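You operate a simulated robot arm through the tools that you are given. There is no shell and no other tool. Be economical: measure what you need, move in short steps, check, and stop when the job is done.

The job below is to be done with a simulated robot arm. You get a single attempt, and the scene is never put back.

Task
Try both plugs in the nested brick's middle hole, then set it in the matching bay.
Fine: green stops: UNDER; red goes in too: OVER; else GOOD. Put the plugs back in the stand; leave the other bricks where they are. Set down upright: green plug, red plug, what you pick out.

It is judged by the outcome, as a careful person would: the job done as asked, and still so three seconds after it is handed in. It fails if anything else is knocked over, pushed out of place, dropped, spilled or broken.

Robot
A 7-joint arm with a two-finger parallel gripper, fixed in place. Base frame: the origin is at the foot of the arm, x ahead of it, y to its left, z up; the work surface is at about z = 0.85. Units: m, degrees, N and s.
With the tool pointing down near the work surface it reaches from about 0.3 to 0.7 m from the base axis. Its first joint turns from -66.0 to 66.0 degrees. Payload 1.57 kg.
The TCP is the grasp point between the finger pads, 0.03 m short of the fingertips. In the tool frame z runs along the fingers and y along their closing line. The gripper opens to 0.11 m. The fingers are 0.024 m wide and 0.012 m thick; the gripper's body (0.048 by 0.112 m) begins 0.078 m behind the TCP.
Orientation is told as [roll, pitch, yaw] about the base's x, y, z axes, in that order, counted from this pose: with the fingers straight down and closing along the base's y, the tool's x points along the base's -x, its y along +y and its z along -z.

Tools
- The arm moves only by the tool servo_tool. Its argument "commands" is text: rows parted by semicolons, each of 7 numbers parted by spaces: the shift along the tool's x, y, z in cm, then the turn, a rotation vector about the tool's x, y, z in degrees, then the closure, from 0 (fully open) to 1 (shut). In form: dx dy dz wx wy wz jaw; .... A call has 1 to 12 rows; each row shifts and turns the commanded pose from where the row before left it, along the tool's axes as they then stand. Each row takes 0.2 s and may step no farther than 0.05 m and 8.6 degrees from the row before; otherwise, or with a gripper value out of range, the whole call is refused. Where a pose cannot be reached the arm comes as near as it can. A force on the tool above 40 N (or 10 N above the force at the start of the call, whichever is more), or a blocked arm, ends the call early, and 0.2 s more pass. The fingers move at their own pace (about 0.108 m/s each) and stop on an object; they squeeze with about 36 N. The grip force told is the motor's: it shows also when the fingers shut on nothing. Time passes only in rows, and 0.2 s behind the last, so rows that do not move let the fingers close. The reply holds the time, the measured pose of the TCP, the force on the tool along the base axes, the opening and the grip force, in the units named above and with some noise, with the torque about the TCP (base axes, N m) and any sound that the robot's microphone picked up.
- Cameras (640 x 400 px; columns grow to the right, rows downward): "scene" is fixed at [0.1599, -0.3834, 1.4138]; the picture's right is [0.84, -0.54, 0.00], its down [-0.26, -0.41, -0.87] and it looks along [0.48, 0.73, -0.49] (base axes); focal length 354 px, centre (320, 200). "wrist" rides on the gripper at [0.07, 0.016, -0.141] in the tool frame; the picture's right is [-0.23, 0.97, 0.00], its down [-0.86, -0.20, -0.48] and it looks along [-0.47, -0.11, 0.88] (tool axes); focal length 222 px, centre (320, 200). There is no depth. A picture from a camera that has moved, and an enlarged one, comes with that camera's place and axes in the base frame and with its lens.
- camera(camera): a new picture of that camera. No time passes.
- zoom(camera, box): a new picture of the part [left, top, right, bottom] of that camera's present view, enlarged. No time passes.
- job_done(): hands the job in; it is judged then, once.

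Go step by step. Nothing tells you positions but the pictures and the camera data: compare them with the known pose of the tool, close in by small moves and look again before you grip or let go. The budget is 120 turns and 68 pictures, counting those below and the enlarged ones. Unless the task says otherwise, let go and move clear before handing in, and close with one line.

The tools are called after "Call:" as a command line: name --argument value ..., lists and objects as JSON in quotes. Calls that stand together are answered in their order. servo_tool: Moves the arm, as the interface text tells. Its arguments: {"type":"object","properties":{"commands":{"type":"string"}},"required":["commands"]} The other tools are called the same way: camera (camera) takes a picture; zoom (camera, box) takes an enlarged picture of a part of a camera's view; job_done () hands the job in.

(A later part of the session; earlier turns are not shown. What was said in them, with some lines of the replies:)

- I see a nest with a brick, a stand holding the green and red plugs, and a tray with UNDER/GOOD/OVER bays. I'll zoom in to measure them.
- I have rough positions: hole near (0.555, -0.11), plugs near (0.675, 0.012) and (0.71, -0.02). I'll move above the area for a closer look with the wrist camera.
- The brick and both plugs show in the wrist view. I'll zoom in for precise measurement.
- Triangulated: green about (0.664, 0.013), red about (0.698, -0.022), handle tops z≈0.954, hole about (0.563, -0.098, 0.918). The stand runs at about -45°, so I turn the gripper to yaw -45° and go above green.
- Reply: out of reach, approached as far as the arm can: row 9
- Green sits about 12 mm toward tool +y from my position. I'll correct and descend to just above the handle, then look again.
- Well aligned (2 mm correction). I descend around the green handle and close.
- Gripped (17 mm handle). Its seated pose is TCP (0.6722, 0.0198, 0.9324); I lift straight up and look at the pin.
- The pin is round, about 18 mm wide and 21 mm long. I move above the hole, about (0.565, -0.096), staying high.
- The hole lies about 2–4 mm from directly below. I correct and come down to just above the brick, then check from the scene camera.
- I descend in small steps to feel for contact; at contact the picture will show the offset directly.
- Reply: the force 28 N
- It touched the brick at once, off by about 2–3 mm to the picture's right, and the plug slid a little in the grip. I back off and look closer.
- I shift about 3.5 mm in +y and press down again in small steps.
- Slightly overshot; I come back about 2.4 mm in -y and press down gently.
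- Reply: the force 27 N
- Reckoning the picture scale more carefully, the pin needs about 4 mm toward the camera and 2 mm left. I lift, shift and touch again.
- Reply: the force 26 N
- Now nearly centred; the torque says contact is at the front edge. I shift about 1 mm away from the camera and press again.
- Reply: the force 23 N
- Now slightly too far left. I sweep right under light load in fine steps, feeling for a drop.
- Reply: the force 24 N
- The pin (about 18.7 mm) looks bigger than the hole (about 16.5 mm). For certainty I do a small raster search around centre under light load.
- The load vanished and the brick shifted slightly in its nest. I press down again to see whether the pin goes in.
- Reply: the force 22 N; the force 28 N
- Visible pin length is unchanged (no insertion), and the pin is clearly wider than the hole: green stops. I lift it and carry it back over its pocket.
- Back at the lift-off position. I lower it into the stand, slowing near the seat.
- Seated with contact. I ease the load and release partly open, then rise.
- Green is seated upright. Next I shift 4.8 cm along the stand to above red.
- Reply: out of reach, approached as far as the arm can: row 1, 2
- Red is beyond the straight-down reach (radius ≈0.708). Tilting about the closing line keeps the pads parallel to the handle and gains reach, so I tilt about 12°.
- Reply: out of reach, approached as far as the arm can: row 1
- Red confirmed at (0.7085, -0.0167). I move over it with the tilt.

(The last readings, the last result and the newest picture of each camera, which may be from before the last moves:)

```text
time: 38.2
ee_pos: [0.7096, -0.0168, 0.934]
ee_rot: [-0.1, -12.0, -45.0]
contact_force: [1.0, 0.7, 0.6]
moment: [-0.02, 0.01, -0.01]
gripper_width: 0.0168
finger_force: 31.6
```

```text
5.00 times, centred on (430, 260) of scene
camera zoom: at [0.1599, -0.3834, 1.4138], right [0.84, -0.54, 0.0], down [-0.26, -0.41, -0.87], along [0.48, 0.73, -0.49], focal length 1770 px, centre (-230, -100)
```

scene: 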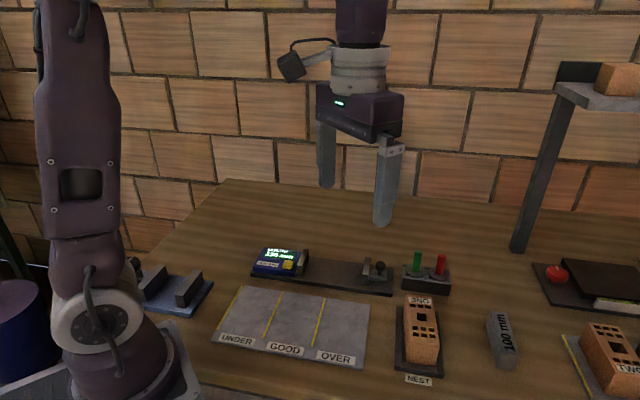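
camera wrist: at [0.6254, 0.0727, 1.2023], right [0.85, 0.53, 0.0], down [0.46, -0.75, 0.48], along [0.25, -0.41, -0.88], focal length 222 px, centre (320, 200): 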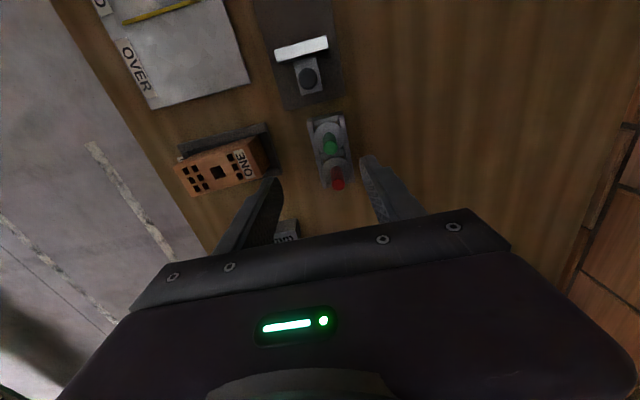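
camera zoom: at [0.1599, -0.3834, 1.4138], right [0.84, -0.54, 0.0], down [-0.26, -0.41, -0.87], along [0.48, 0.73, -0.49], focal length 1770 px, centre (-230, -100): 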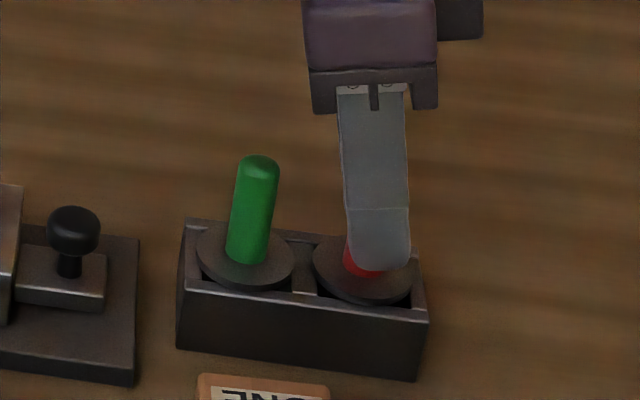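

Gripped. I lift vertically out of the stand, then carry it toward the hole while rising.

Call:
servo_tool --commands "-0.31 0 -1.47 0 0 0 1; -0.31 0 -1.47 0 0 0 1; -0.31 0 -1.47 0 0 0 1; 0.8 -4 -1.7 0 0 0 1; 0.8 -4 -1.7 0 0 0 1; 1.1 -4 -0.23 0 0 0 1; 1.1 -4 -0.23 0 0 0 1; 0 0 0 0 0 0 1; 0 0 0 0 0 0 1"

Call:
zoom --camera "scene" --box '[380, 250, 460, 330]'

Call:
zoom --camera "wrist" --box '[240, 60, 400, 200]'

```text
time: 40.2
ee_pos: [0.5629, -0.0995, 1.0078]
ee_rot: [0.0, -12.0, -45.0]
contact_force: [-0.6, 0.6, -1.4]
moment: [0.0, -0.02, -0.02]
gripper_width: 0.0167
finger_force: 31.9
```

```text
5.00 times, centred on (420, 290) of scene
camera zoom: at [0.1599, -0.3834, 1.4138], right [0.84, -0.54, 0.0], down [-0.26, -0.41, -0.87], along [0.48, 0.73, -0.49], focal length 1770 px, centre (-180, -250)
```

zoom: 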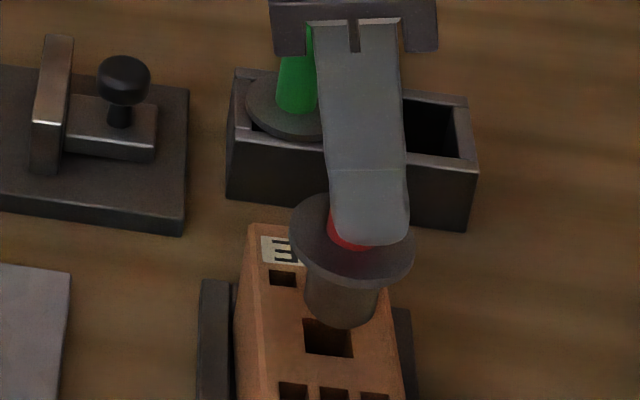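

```text
2.86 times, centred on (320, 130) of wrist
camera zoom: at [0.5057, -0.0183, 1.1313], right [0.85, 0.53, 0.05], down [0.38, -0.66, 0.65], along [0.37, -0.53, -0.76], focal length 635 px, centre (320, 400)
```

zoom: 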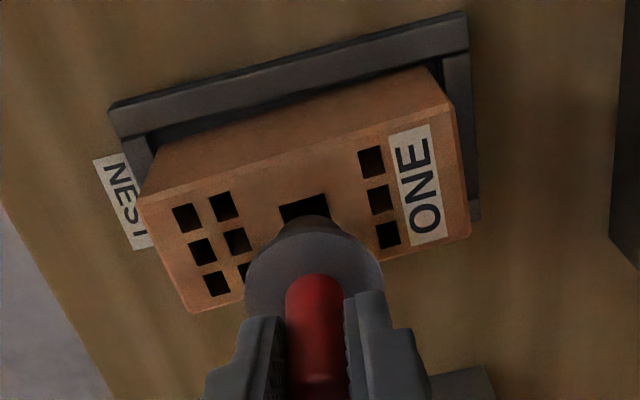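

The red pin (≈25 mm) is far wider than the hole (≈16.5 mm), so the pin steps fit an UNDER hole. I still try it: lower gently to contact over the hole.

Call:
servo_tool --commands "0.31 0.3 1.47 0 0 0 1; 0.06 0 0.29 0 0 0 1; 0 0 0 0 0 0 1; 0.02 0 0.1 0 0 0 1; 0.02 0 0.1 0 0 0 1; 0 0 0 0 0 0 1"

Call:
zoom --camera "scene" --box '[400, 280, 450, 330]'

```text
time: 41.6
ee_pos: [0.5666, -0.0958, 0.9889]
ee_rot: [0.1, -12.1, -45.0]
contact_force: [-0.4, -5.6, 28.3]
moment: [-0.42, -0.1, -0.03]
gripper_width: 0.0167
finger_force: 31.8
```

```text
8.00 times, centred on (425, 305) of scene
camera zoom: at [0.1593, -0.3835, 1.4138], right [0.84, -0.54, 0.0], down [-0.26, -0.41, -0.87], along [0.48, 0.73, -0.48], focal length 2832 px, centre (-520, -640)
```

zoom: 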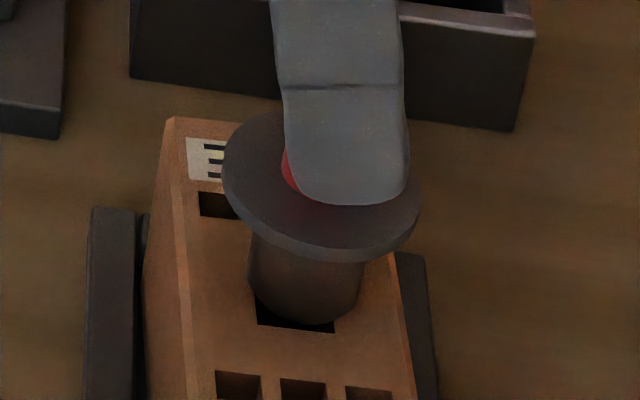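

Red stops on the face. I re-centre it by about 5 mm and press once more for a fair try.

Call:
servo_tool --commands "-0.06 0 -0.29 0 0 0 1; 0.25 -0.45 -0.05 0 0 0 1; 0 0 0 0 0 0 1; 0.04 0 0.2 0 0 0 1; 0.01 0 0.07 0 0 0 1; 0 0 0 0 0 0 1"

Call:
zoom --camera "scene" --box '[400, 280, 450, 330]'

```text
time: 43.0
ee_pos: [0.5606, -0.0968, 0.9898]
ee_rot: [0.0, -12.0, -45.0]
contact_force: [-5.4, 4.8, 15.7]
moment: [0.39, 0.47, 0.02]
gripper_width: 0.017
finger_force: 31.9
```

```text
8.00 times, centred on (425, 305) of scene
camera zoom: at [0.1594, -0.3833, 1.4139], right [0.84, -0.54, 0.0], down [-0.26, -0.41, -0.87], along [0.48, 0.73, -0.49], focal length 2832 px, centre (-520, -640)
```

zoom: 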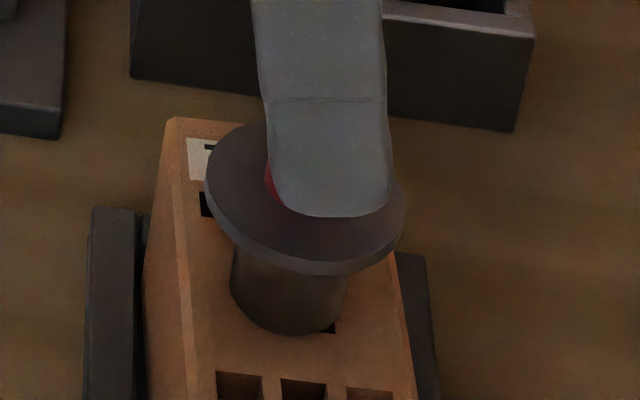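

Red also stops, so the verdict is UNDER. I carry red back to above its pocket.

Call:
servo_tool --commands "-0.31 0 -1.47 0 0 0 1; -0.31 0 -1.47 0 0 0 1; -1.19 4.03 0.25 0 0 0 1; -1.19 4.03 0.25 0 0 0 1; -0.86 4.03 1.81 0 0 0 1; -0.86 4.03 1.81 0 0 0 1; 0 0 0 0 0 0 1; 0 0 0 0 0 0 1"

Call:
zoom --camera "scene" --box '[380, 220, 480, 300]'

Call:
zoom --camera "wrist" --box '[240, 80, 400, 220]'

```text
time: 44.8
ee_pos: [0.7095, -0.0181, 0.9886]
ee_rot: [0.0, -12.0, -45.0]
contact_force: [-0.2, -0.5, -0.7]
moment: [-0.03, 0.02, 0.03]
gripper_width: 0.0169
finger_force: 31.9
```

```text
5.00 times, centred on (430, 260) of scene
camera zoom: at [0.1599, -0.3834, 1.4138], right [0.84, -0.54, 0.0], down [-0.26, -0.41, -0.87], along [0.48, 0.73, -0.49], focal length 1770 px, centre (-230, -100)
```

zoom: 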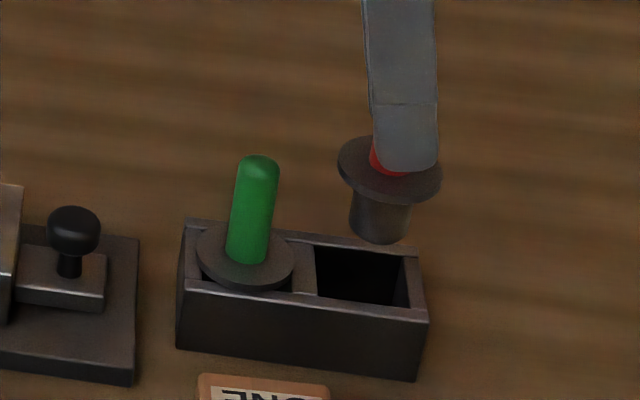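

```text
2.86 times, centred on (320, 150) of wrist
camera zoom: at [0.6512, 0.0618, 1.1119], right [0.85, 0.53, 0.05], down [0.38, -0.66, 0.65], along [0.37, -0.53, -0.76], focal length 635 px, centre (320, 343)
```

zoom: 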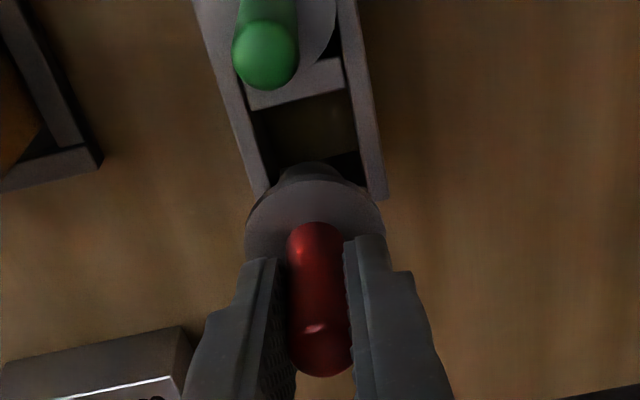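

I apply a 1 mm correction and lower red into its pocket.

Call:
servo_tool --commands "0.4 0.1 1.5 0 0 0 1; 0.31 0 1.47 0 0 0 1; 0.31 0 1.47 0 0 0 1; 0.06 0 0.3 0 0 0 1; 0 0 0 0 0 0 1; 0.03 0 0.15 0 0 0 1; 0.03 0 0.15 0 0 0 1; 0 0 0 0 0 0 1"

Call:
zoom --camera "scene" --box '[380, 220, 480, 300]'

```text
time: 46.6
ee_pos: [0.71, -0.0169, 0.9359]
ee_rot: [-0.1, -12.0, -45.0]
contact_force: [0.9, 0.2, -0.5]
moment: [-0.01, 0.01, 0.02]
gripper_width: 0.0168
finger_force: 31.7
```

```text
5.00 times, centred on (430, 260) of scene
camera zoom: at [0.1599, -0.3834, 1.4138], right [0.84, -0.54, 0.0], down [-0.26, -0.41, -0.87], along [0.48, 0.73, -0.49], focal length 1770 px, centre (-230, -100)
```

zoom: 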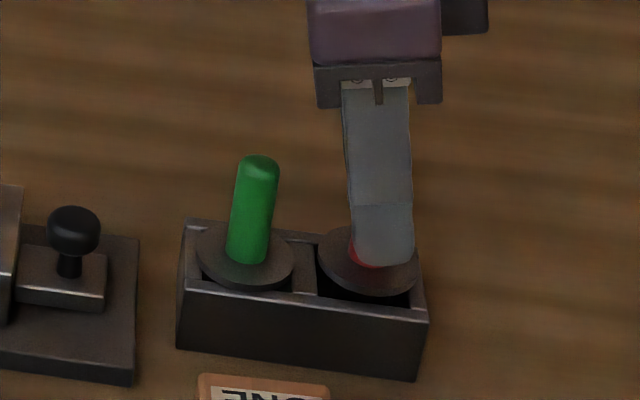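

Call:
servo_tool --commands "0.08 0 0.1 0 0 0 1; 0.05 0 0.1 0 0 0 1; 0.02 0 0.1 0 0 0 1; 0.02 0 0.1 0 0 0 1; 0 0 0 0 0 0 1"

```text
time: 47.8
ee_pos: [0.7105, -0.0162, 0.9319]
ee_rot: [-0.1, -11.9, -45.0]
contact_force: [-0.7, 1.1, 1.4]
moment: [0.03, 0.07, -0.02]
gripper_width: 0.0169
finger_force: 32.8
```

Call:
servo_tool --commands "0.02 0 0.1 0 0 0 1; 0.01 0 0.05 0 0 0 1; 0 0 0 0 0 0 1"

Call:
zoom --camera "scene" --box '[380, 220, 480, 300]'

```text
time: 48.6
ee_pos: [0.7106, -0.0147, 0.9301]
ee_rot: [0.0, -12.1, -45.0]
contact_force: [-4.3, 2.6, 20.9]
moment: [0.13, 0.35, 0.0]
gripper_width: 0.0168
finger_force: 31.9
```

```text
5.00 times, centred on (430, 260) of scene
camera zoom: at [0.1593, -0.3834, 1.4139], right [0.84, -0.54, 0.0], down [-0.26, -0.41, -0.87], along [0.48, 0.73, -0.48], focal length 1770 px, centre (-230, -100)
```

zoom: 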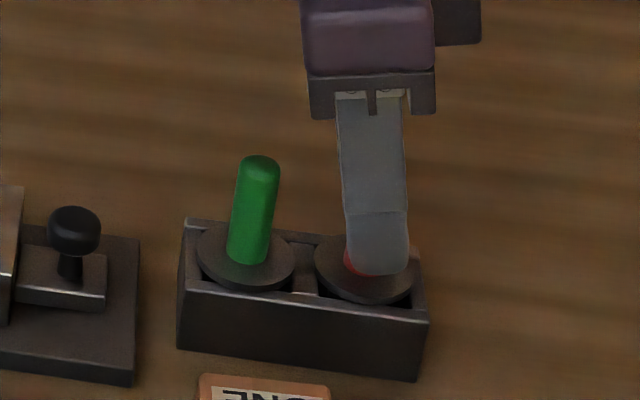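

Red is seated as it was originally. I ease off, open and rise.

Call:
servo_tool --commands "-0.01 0 -0.06 0 0 0 1; 0 0 0 0 0 0 0.7; 0 0 0 0 0 0 0.4; 0 0 0 0 0 0 0.4; -0.31 0 -1.47 0 0 0 0.4; -0.31 0 -1.47 0 0 0 0.4; -0.31 0 -1.47 0 0 0 0.4; 2 -2 -1.5 0 0 0 0.4; 2 -2 -1.5 0 0 0 0.4; 0 0 0 0 0 0 0.4"

Call:
zoom --camera "scene" --box '[380, 220, 480, 300]'

```text
time: 50.8
ee_pos: [0.6505, -0.0118, 0.9969]
ee_rot: [0.0, -12.0, -45.0]
contact_force: [0.4, -1.0, 0.4]
moment: [0.0, 0.02, -0.03]
gripper_width: 0.0661
finger_force: 0.2
```

```text
5.00 times, centred on (430, 260) of scene
camera zoom: at [0.1599, -0.3834, 1.4138], right [0.84, -0.54, 0.0], down [-0.26, -0.41, -0.87], along [0.48, 0.73, -0.49], focal length 1770 px, centre (-230, -100)
```

zoom: 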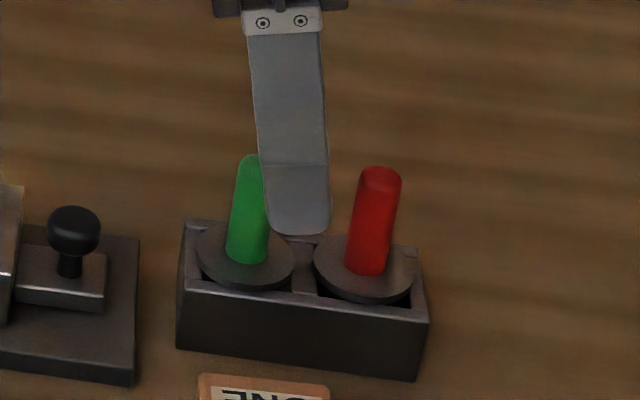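

Both plugs are seated upright. I untilt, move above the brick and turn to yaw +45° to grip it across its width.

Call:
servo_tool --commands "0 0 -2 0 4 0 0; 0 0 -2 0 4 0 0; 0 0 -2 0 4 0 0; 0.2 -4 -2 0 0 0 0; 0.2 -4 -2 0 0 0 0; 0.2 -4 0 0 0 0 0; 0 0 0 0 0 0 0"

Call:
servo_tool --commands "0 0 0 0 0 -8.2 0; 0 0 0 0 0 -8.2 0; 0 0 0 0 0 -8.2 0; 0 0 0 0 0 -8.2 0; 0 0 0 0 0 -8.2 0; 0 0 0 0 0 -8.2 0; 0 0 0 0 0 -8.2 0; 0 0 0 0 0 -8.2 0; 0 0 0 0 0 -8.2 0; 0 0 0 0 0 -8.2 0; 0 0 0 0 0 -8 0; 0 0 0 0 0 0 0"

Call:
camera --camera "wrist"

```text
time: 52.4
ee_pos: [0.5532, -0.0862, 1.098]
ee_rot: [0.0, 0.0, -45.0]
contact_force: [0.1, -1.1, -1.5]
moment: [0.01, 0.02, -0.01]
gripper_width: 0.1102
finger_force: 0.0
```

```text
time: 55.0
ee_pos: [0.553, -0.0861, 1.0962]
ee_rot: [0.0, 0.1, 45.1]
contact_force: [0.2, -0.7, -0.6]
moment: [-0.03, -0.02, 0.03]
gripper_width: 0.1102
finger_force: 0.0
```

```text
17 pictures are left
camera wrist: at [0.492, -0.1244, 1.2372], right [-0.53, 0.85, 0.0], down [0.74, 0.46, 0.48], along [0.41, 0.25, -0.88], focal length 222 px, centre (320, 200)
```

wrist: 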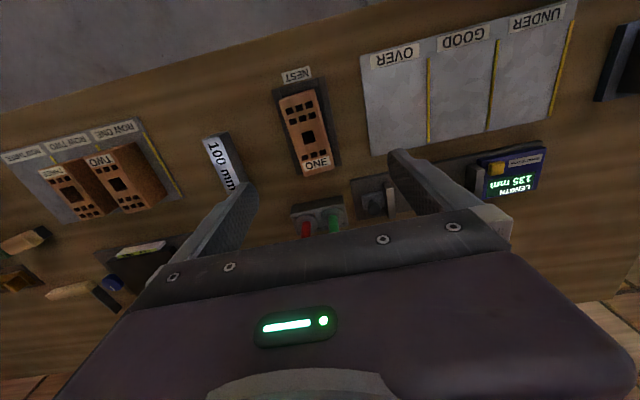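

I zoom on the brick and on the tray to measure both.

Call:
zoom --camera "wrist" --box '[240, 70, 380, 180]'

Call:
zoom --camera "wrist" --box '[350, 0, 590, 150]'

```text
3.64 times, centred on (310, 125) of wrist
camera zoom: at [0.492, -0.1244, 1.2372], right [-0.53, 0.85, 0.0], down [0.74, 0.46, 0.48], along [0.41, 0.25, -0.88], focal length 808 px, centre (356, 473)
```

zoom: 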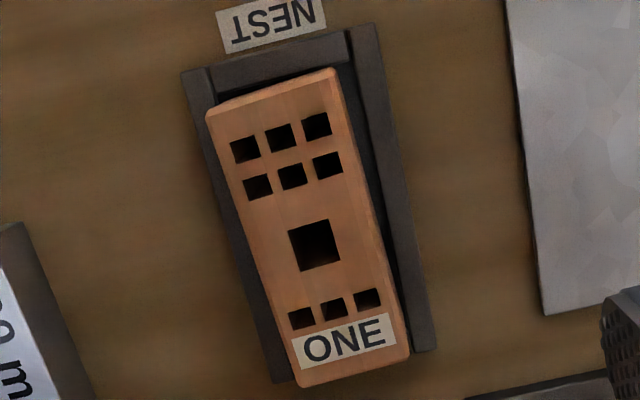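

```text
2.67 times, centred on (470, 75) of wrist
camera zoom: at [0.492, -0.1244, 1.2372], right [-0.53, 0.85, 0.0], down [0.74, 0.46, 0.48], along [0.41, 0.25, -0.88], focal length 592 px, centre (-80, 533)
```

zoom: 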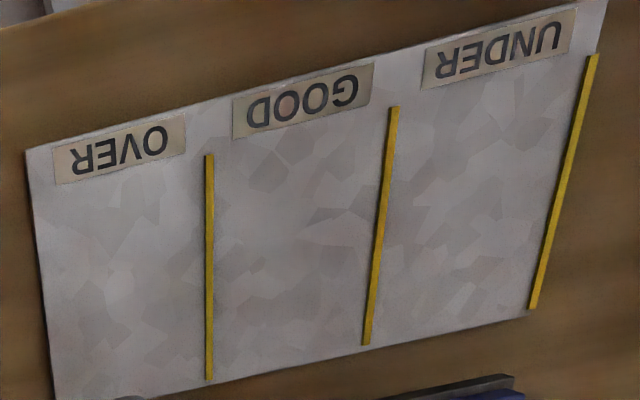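

Brick centre (0.5605, -0.1005), long axis ≈46.5°, width ≈47 mm; UNDER bay centre ≈ (0.332, 0.141) with lines at 45°. I align over the brick and descend with the fingers at about 83 mm.

Call:
servo_tool --commands "0.49 -1.55 0 0 0 -1.5 0.25; 0 0 4 0 0 0 0.25; 0 0 4 0 0 0 0.25; 0 0 4 0 0 0 0.25; 0 0 0 0 0 0 0.25; 0 0 0 0 0 0 0.25"

Call:
zoom --camera "wrist" --box '[200, 60, 440, 230]'

Call:
zoom --camera "scene" --box '[370, 250, 490, 390]'

```text
time: 56.4
ee_pos: [0.5604, -0.1011, 0.9767]
ee_rot: [0.1, 0.0, 46.6]
contact_force: [-0.2, 0.1, 0.0]
moment: [0.03, -0.04, -0.02]
gripper_width: 0.0824
finger_force: 0.1
```

```text
2.35 times, centred on (320, 145) of wrist
camera zoom: at [0.5001, -0.1406, 1.1182], right [-0.55, 0.84, 0.0], down [0.73, 0.48, 0.48], along [0.4, 0.26, -0.88], focal length 523 px, centre (320, 329)
```

zoom: 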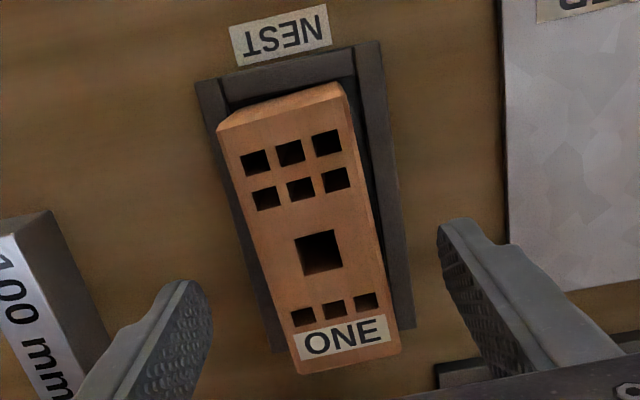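

```text
2.86 times, centred on (430, 320) of scene
camera zoom: at [0.1599, -0.3834, 1.4138], right [0.84, -0.54, 0.0], down [-0.26, -0.41, -0.87], along [0.48, 0.73, -0.49], focal length 1011 px, centre (6, -143)
```

zoom: 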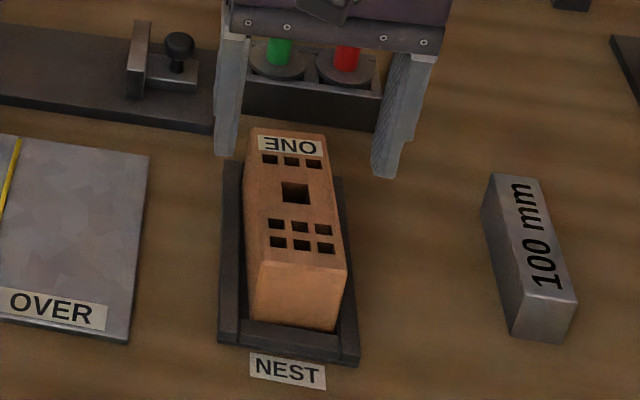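

Well centred. I descend to grip height and close on the brick.

Call:
servo_tool --commands "0 0 2.5 0 0 0 0.25; 0 0 2.5 0 0 0 0.25; 0 0 1.5 0 0 0 0.25; 0 0 0 0 0 0 0.25; 0 0 0 0 0 0 0.8; 0 0 0 0 0 0 0.8; 0 0 0 0 0 0 0.8"

Call:
zoom --camera "scene" --box '[370, 250, 490, 390]'

```text
time: 58.0
ee_pos: [0.5612, -0.1009, 0.9113]
ee_rot: [0.0, 0.0, 46.5]
contact_force: [1.0, 0.6, -0.1]
moment: [-0.05, -0.08, 0.03]
gripper_width: 0.0497
finger_force: 36.1
```

```text
2.86 times, centred on (430, 320) of scene
camera zoom: at [0.1599, -0.3834, 1.4138], right [0.84, -0.54, 0.0], down [-0.26, -0.41, -0.87], along [0.48, 0.73, -0.49], focal length 1011 px, centre (6, -143)
```

zoom: 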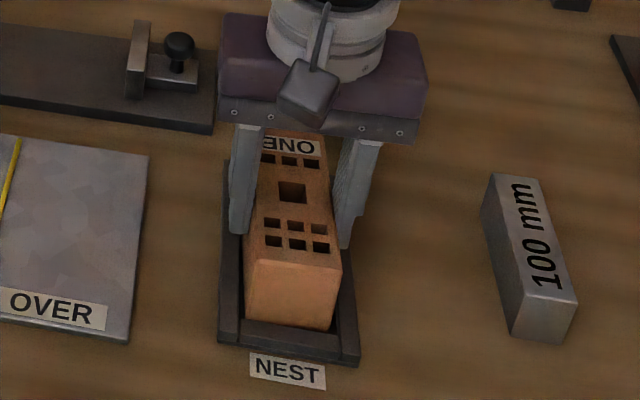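

Gripped at 49.7 mm. I lift straight up.

Call:
servo_tool --commands "0 0 0 0 0 0 1; 0 0 -1 0 0 0 1; 0 0 -1.5 0 0 0 1; 0 0 -2.5 0 0 0 1; 0 0 -2.5 0 0 0 1; 0 0 -2.5 0 0 0 1; 0 0 0 0 0 0 1"

Call:
camera --camera "scene"

```text
time: 59.6
ee_pos: [0.5596, -0.102, 1.0095]
ee_rot: [0.0, -0.1, 46.5]
contact_force: [-0.3, 0.1, -3.2]
moment: [-0.02, 0.01, -0.05]
gripper_width: 0.0493
finger_force: 35.8
```

```text
11 pictures are left
```

scene: 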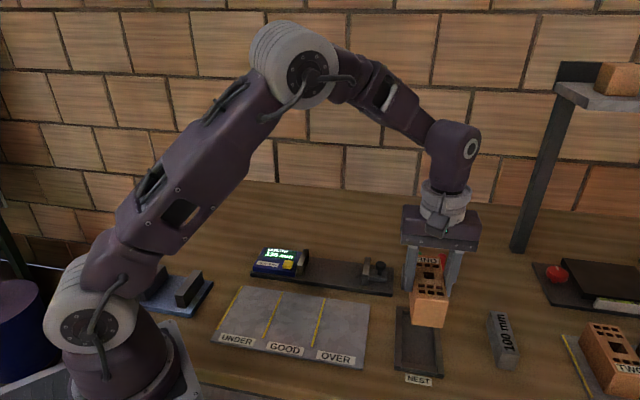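

Held level. I carry it to above the UNDER bay.

Call:
servo_tool --commands "-0.24 4.15 0 0 0 0 1; -0.25 4.15 0 0 0 0 1; -0.24 4.15 0 0 0 0 1; -0.25 4.15 0 0 0 0 1; -0.24 4.15 0 0 0 0 1; -0.25 4.15 0 0 0 0 1; -0.24 4.15 0 0 0 0 1; -0.25 4.15 0 0 0 1.3 1; 0 0 0 0 0 0 1; 0 0 0 0 0 0 1"

Call:
zoom --camera "scene" --box '[190, 230, 390, 390]'

Call:
camera --camera "wrist"

```text
time: 61.8
ee_pos: [0.3345, 0.1412, 1.0111]
ee_rot: [0.0, 0.1, 45.2]
contact_force: [0.5, 0.0, -3.3]
moment: [-0.01, 0.03, 0.03]
gripper_width: 0.0497
finger_force: 35.9
```

```text
2.50 times, centred on (290, 310) of scene
camera zoom: at [0.1599, -0.3834, 1.4138], right [0.84, -0.54, 0.0], down [-0.26, -0.41, -0.87], along [0.48, 0.73, -0.49], focal length 885 px, centre (395, -75)
```

zoom: 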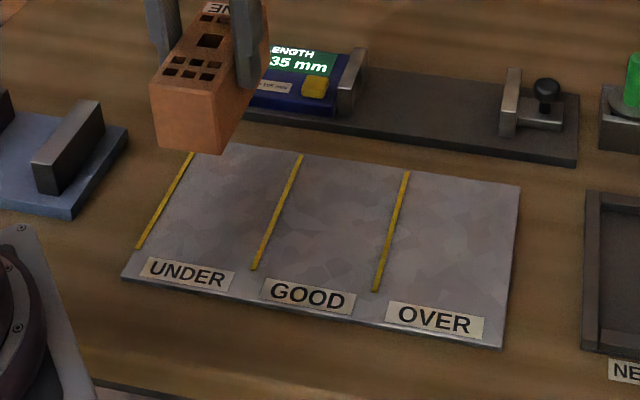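

```text
9 pictures are left
camera wrist: at [0.2728, 0.1042, 1.1521], right [-0.53, 0.85, 0.0], down [0.74, 0.47, 0.48], along [0.41, 0.25, -0.88], focal length 222 px, centre (320, 200)
```

wrist: 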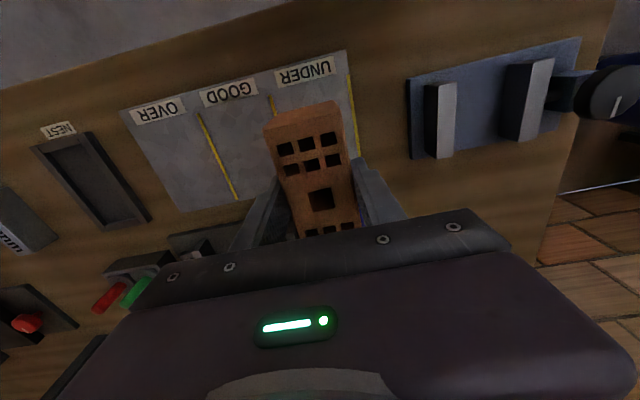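

Measurements agree. I lower toward the bay surface, slowing near contact.

Call:
servo_tool --commands "0.14 0.14 2.5 0 0 0 1; 0 0 2.5 0 0 0 1; 0 0 2.5 0 0 0 1; 0 0 1.3 0 0 0 1; 0 0 0 0 0 0 1; 0 0 0.3 0 0 0 1; 0 0 0.2 0 0 0 1; 0 0 0 0 0 0 1"

Call:
zoom --camera "scene" --box '[190, 230, 350, 360]'

```text
time: 63.6
ee_pos: [0.3314, 0.142, 0.9177]
ee_rot: [0.0, 0.0, 45.2]
contact_force: [-0.7, -0.8, -4.0]
moment: [-0.02, -0.01, -0.03]
gripper_width: 0.0499
finger_force: 36.2
```

```text
3.08 times, centred on (270, 295) of scene
camera zoom: at [0.1599, -0.3834, 1.4138], right [0.84, -0.54, 0.0], down [-0.26, -0.41, -0.87], along [0.48, 0.73, -0.49], focal length 1089 px, centre (474, -92)
```

zoom: 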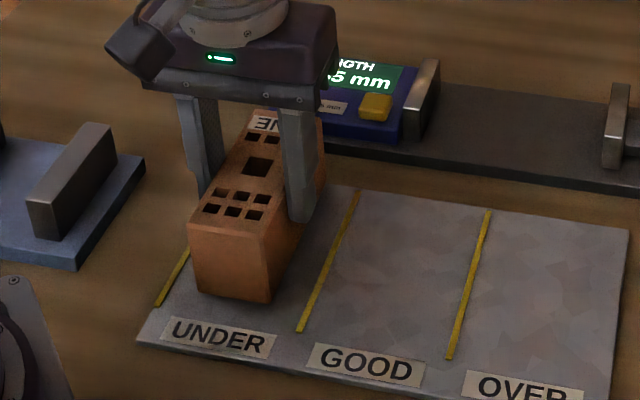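

Call:
servo_tool --commands "0 0 0.2 0 0 0 1; 0 0 0.2 0 0 0 1; 0 0 0.1 0 0 0 1; 0 0 0 0 0 0 1"

```text
time: 64.6
ee_pos: [0.3316, 0.1437, 0.913]
ee_rot: [0.0, -0.1, 45.1]
contact_force: [-3.7, -3.0, 33.0]
moment: [-0.01, 0.12, 0.3]
gripper_width: 0.0495
finger_force: 36.2
```

Contact. I ease the load slightly and check the force before releasing.

Call:
servo_tool --commands "0 0 -0.06 0 0 0 1; 0 0 0 0 0 0 1"

```text
time: 65.2
ee_pos: [0.3312, 0.143, 0.9132]
ee_rot: [0.0, 0.0, 45.1]
contact_force: [-1.2, -2.3, 16.7]
moment: [0.59, -0.49, -0.05]
gripper_width: 0.0495
finger_force: 36.3
```

Call:
servo_tool --commands "0 0 -0.04 0 0 0 1; 0 0 0 0 0 0 0.45; 0 0 0 0 0 0 0.3; 0 0 0 0 0 0 0.3; 0 0 -2 0 0 0 0.3; 0 0 -3 0 0 0 0.3; 0 0 -4 0 0 0 0.3; 0 0 -4 0 0 0 0.3; 0 0 0 0 0 0 0.3"

Call:
camera --camera "wrist"

Call:
camera --camera "scene"

```text
time: 67.2
ee_pos: [0.3327, 0.1425, 1.0424]
ee_rot: [0.0, 0.0, 45.3]
contact_force: [-0.3, -0.4, -0.3]
moment: [0.01, 0.0, 0.0]
gripper_width: 0.077
finger_force: 0.0
```

```text
7 pictures are left
camera wrist: at [0.2716, 0.105, 1.1834], right [-0.53, 0.85, 0.0], down [0.74, 0.47, 0.48], along [0.41, 0.25, -0.88], focal length 222 px, centre (320, 200)
```

wrist: 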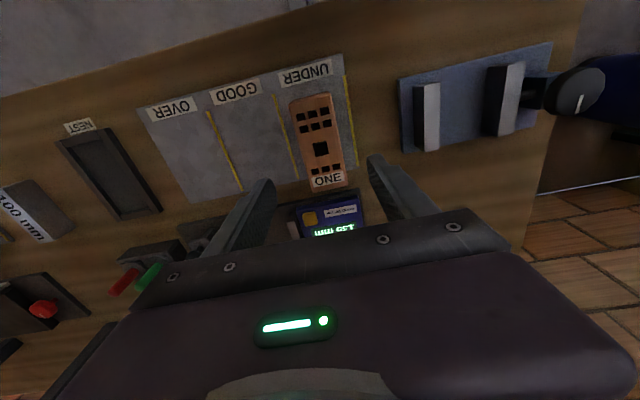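

```text
6 pictures are left
```

scene: 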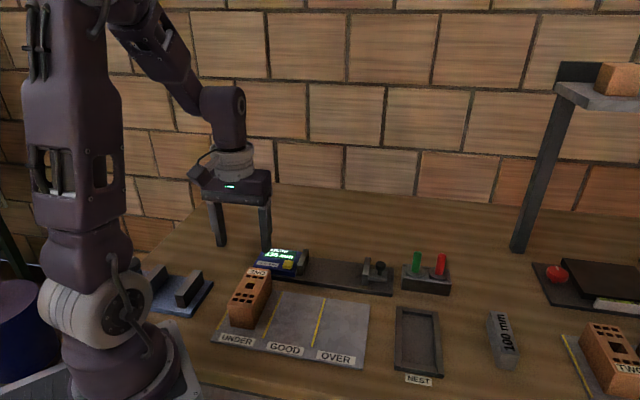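

The brick stands upright in UNDER. I zoom in to check it's wholly inside the bay.

Call:
zoom --camera "wrist" --box '[230, 40, 390, 200]'

Call:
zoom --camera "scene" --box '[200, 240, 470, 390]'

```text
2.50 times, centred on (310, 120) of wrist
camera zoom: at [0.2716, 0.105, 1.1834], right [-0.53, 0.85, 0.0], down [0.74, 0.47, 0.48], along [0.41, 0.25, -0.88], focal length 555 px, centre (345, 400)
```

zoom: 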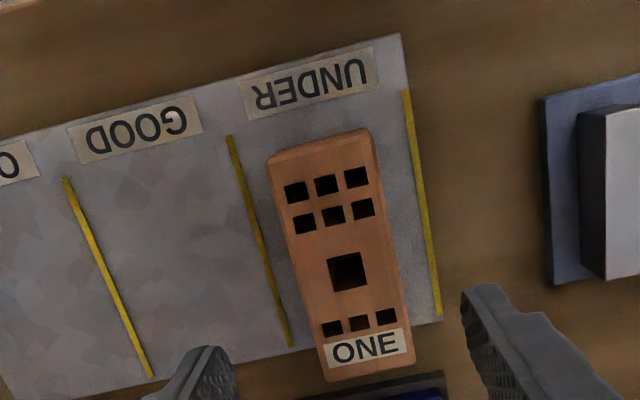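

```text
2.37 times, centred on (335, 315) of scene
camera zoom: at [0.1599, -0.3834, 1.4138], right [0.84, -0.54, 0.0], down [-0.26, -0.41, -0.87], along [0.48, 0.73, -0.49], focal length 839 px, centre (284, -73)
```

zoom: 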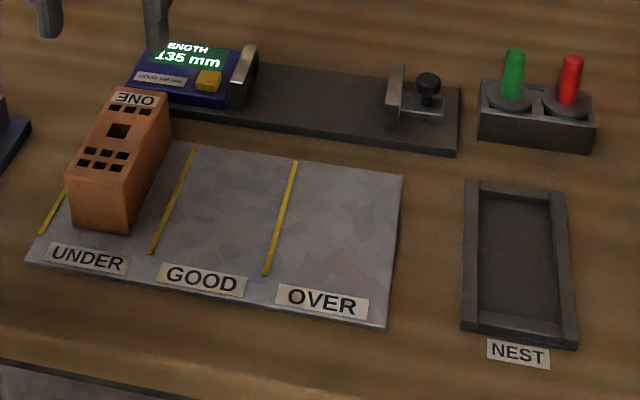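

The brick is inside the UNDER bay and upright, both plugs are back in the stand, and the gripper is clear. I hand in.

Call:
job_done

```text
The job is handed in.
```

The green plug stopped in brick ONE's middle hole, and red stopped too, so brick ONE now stands upright in the UNDER bay with both plugs back in the stand.
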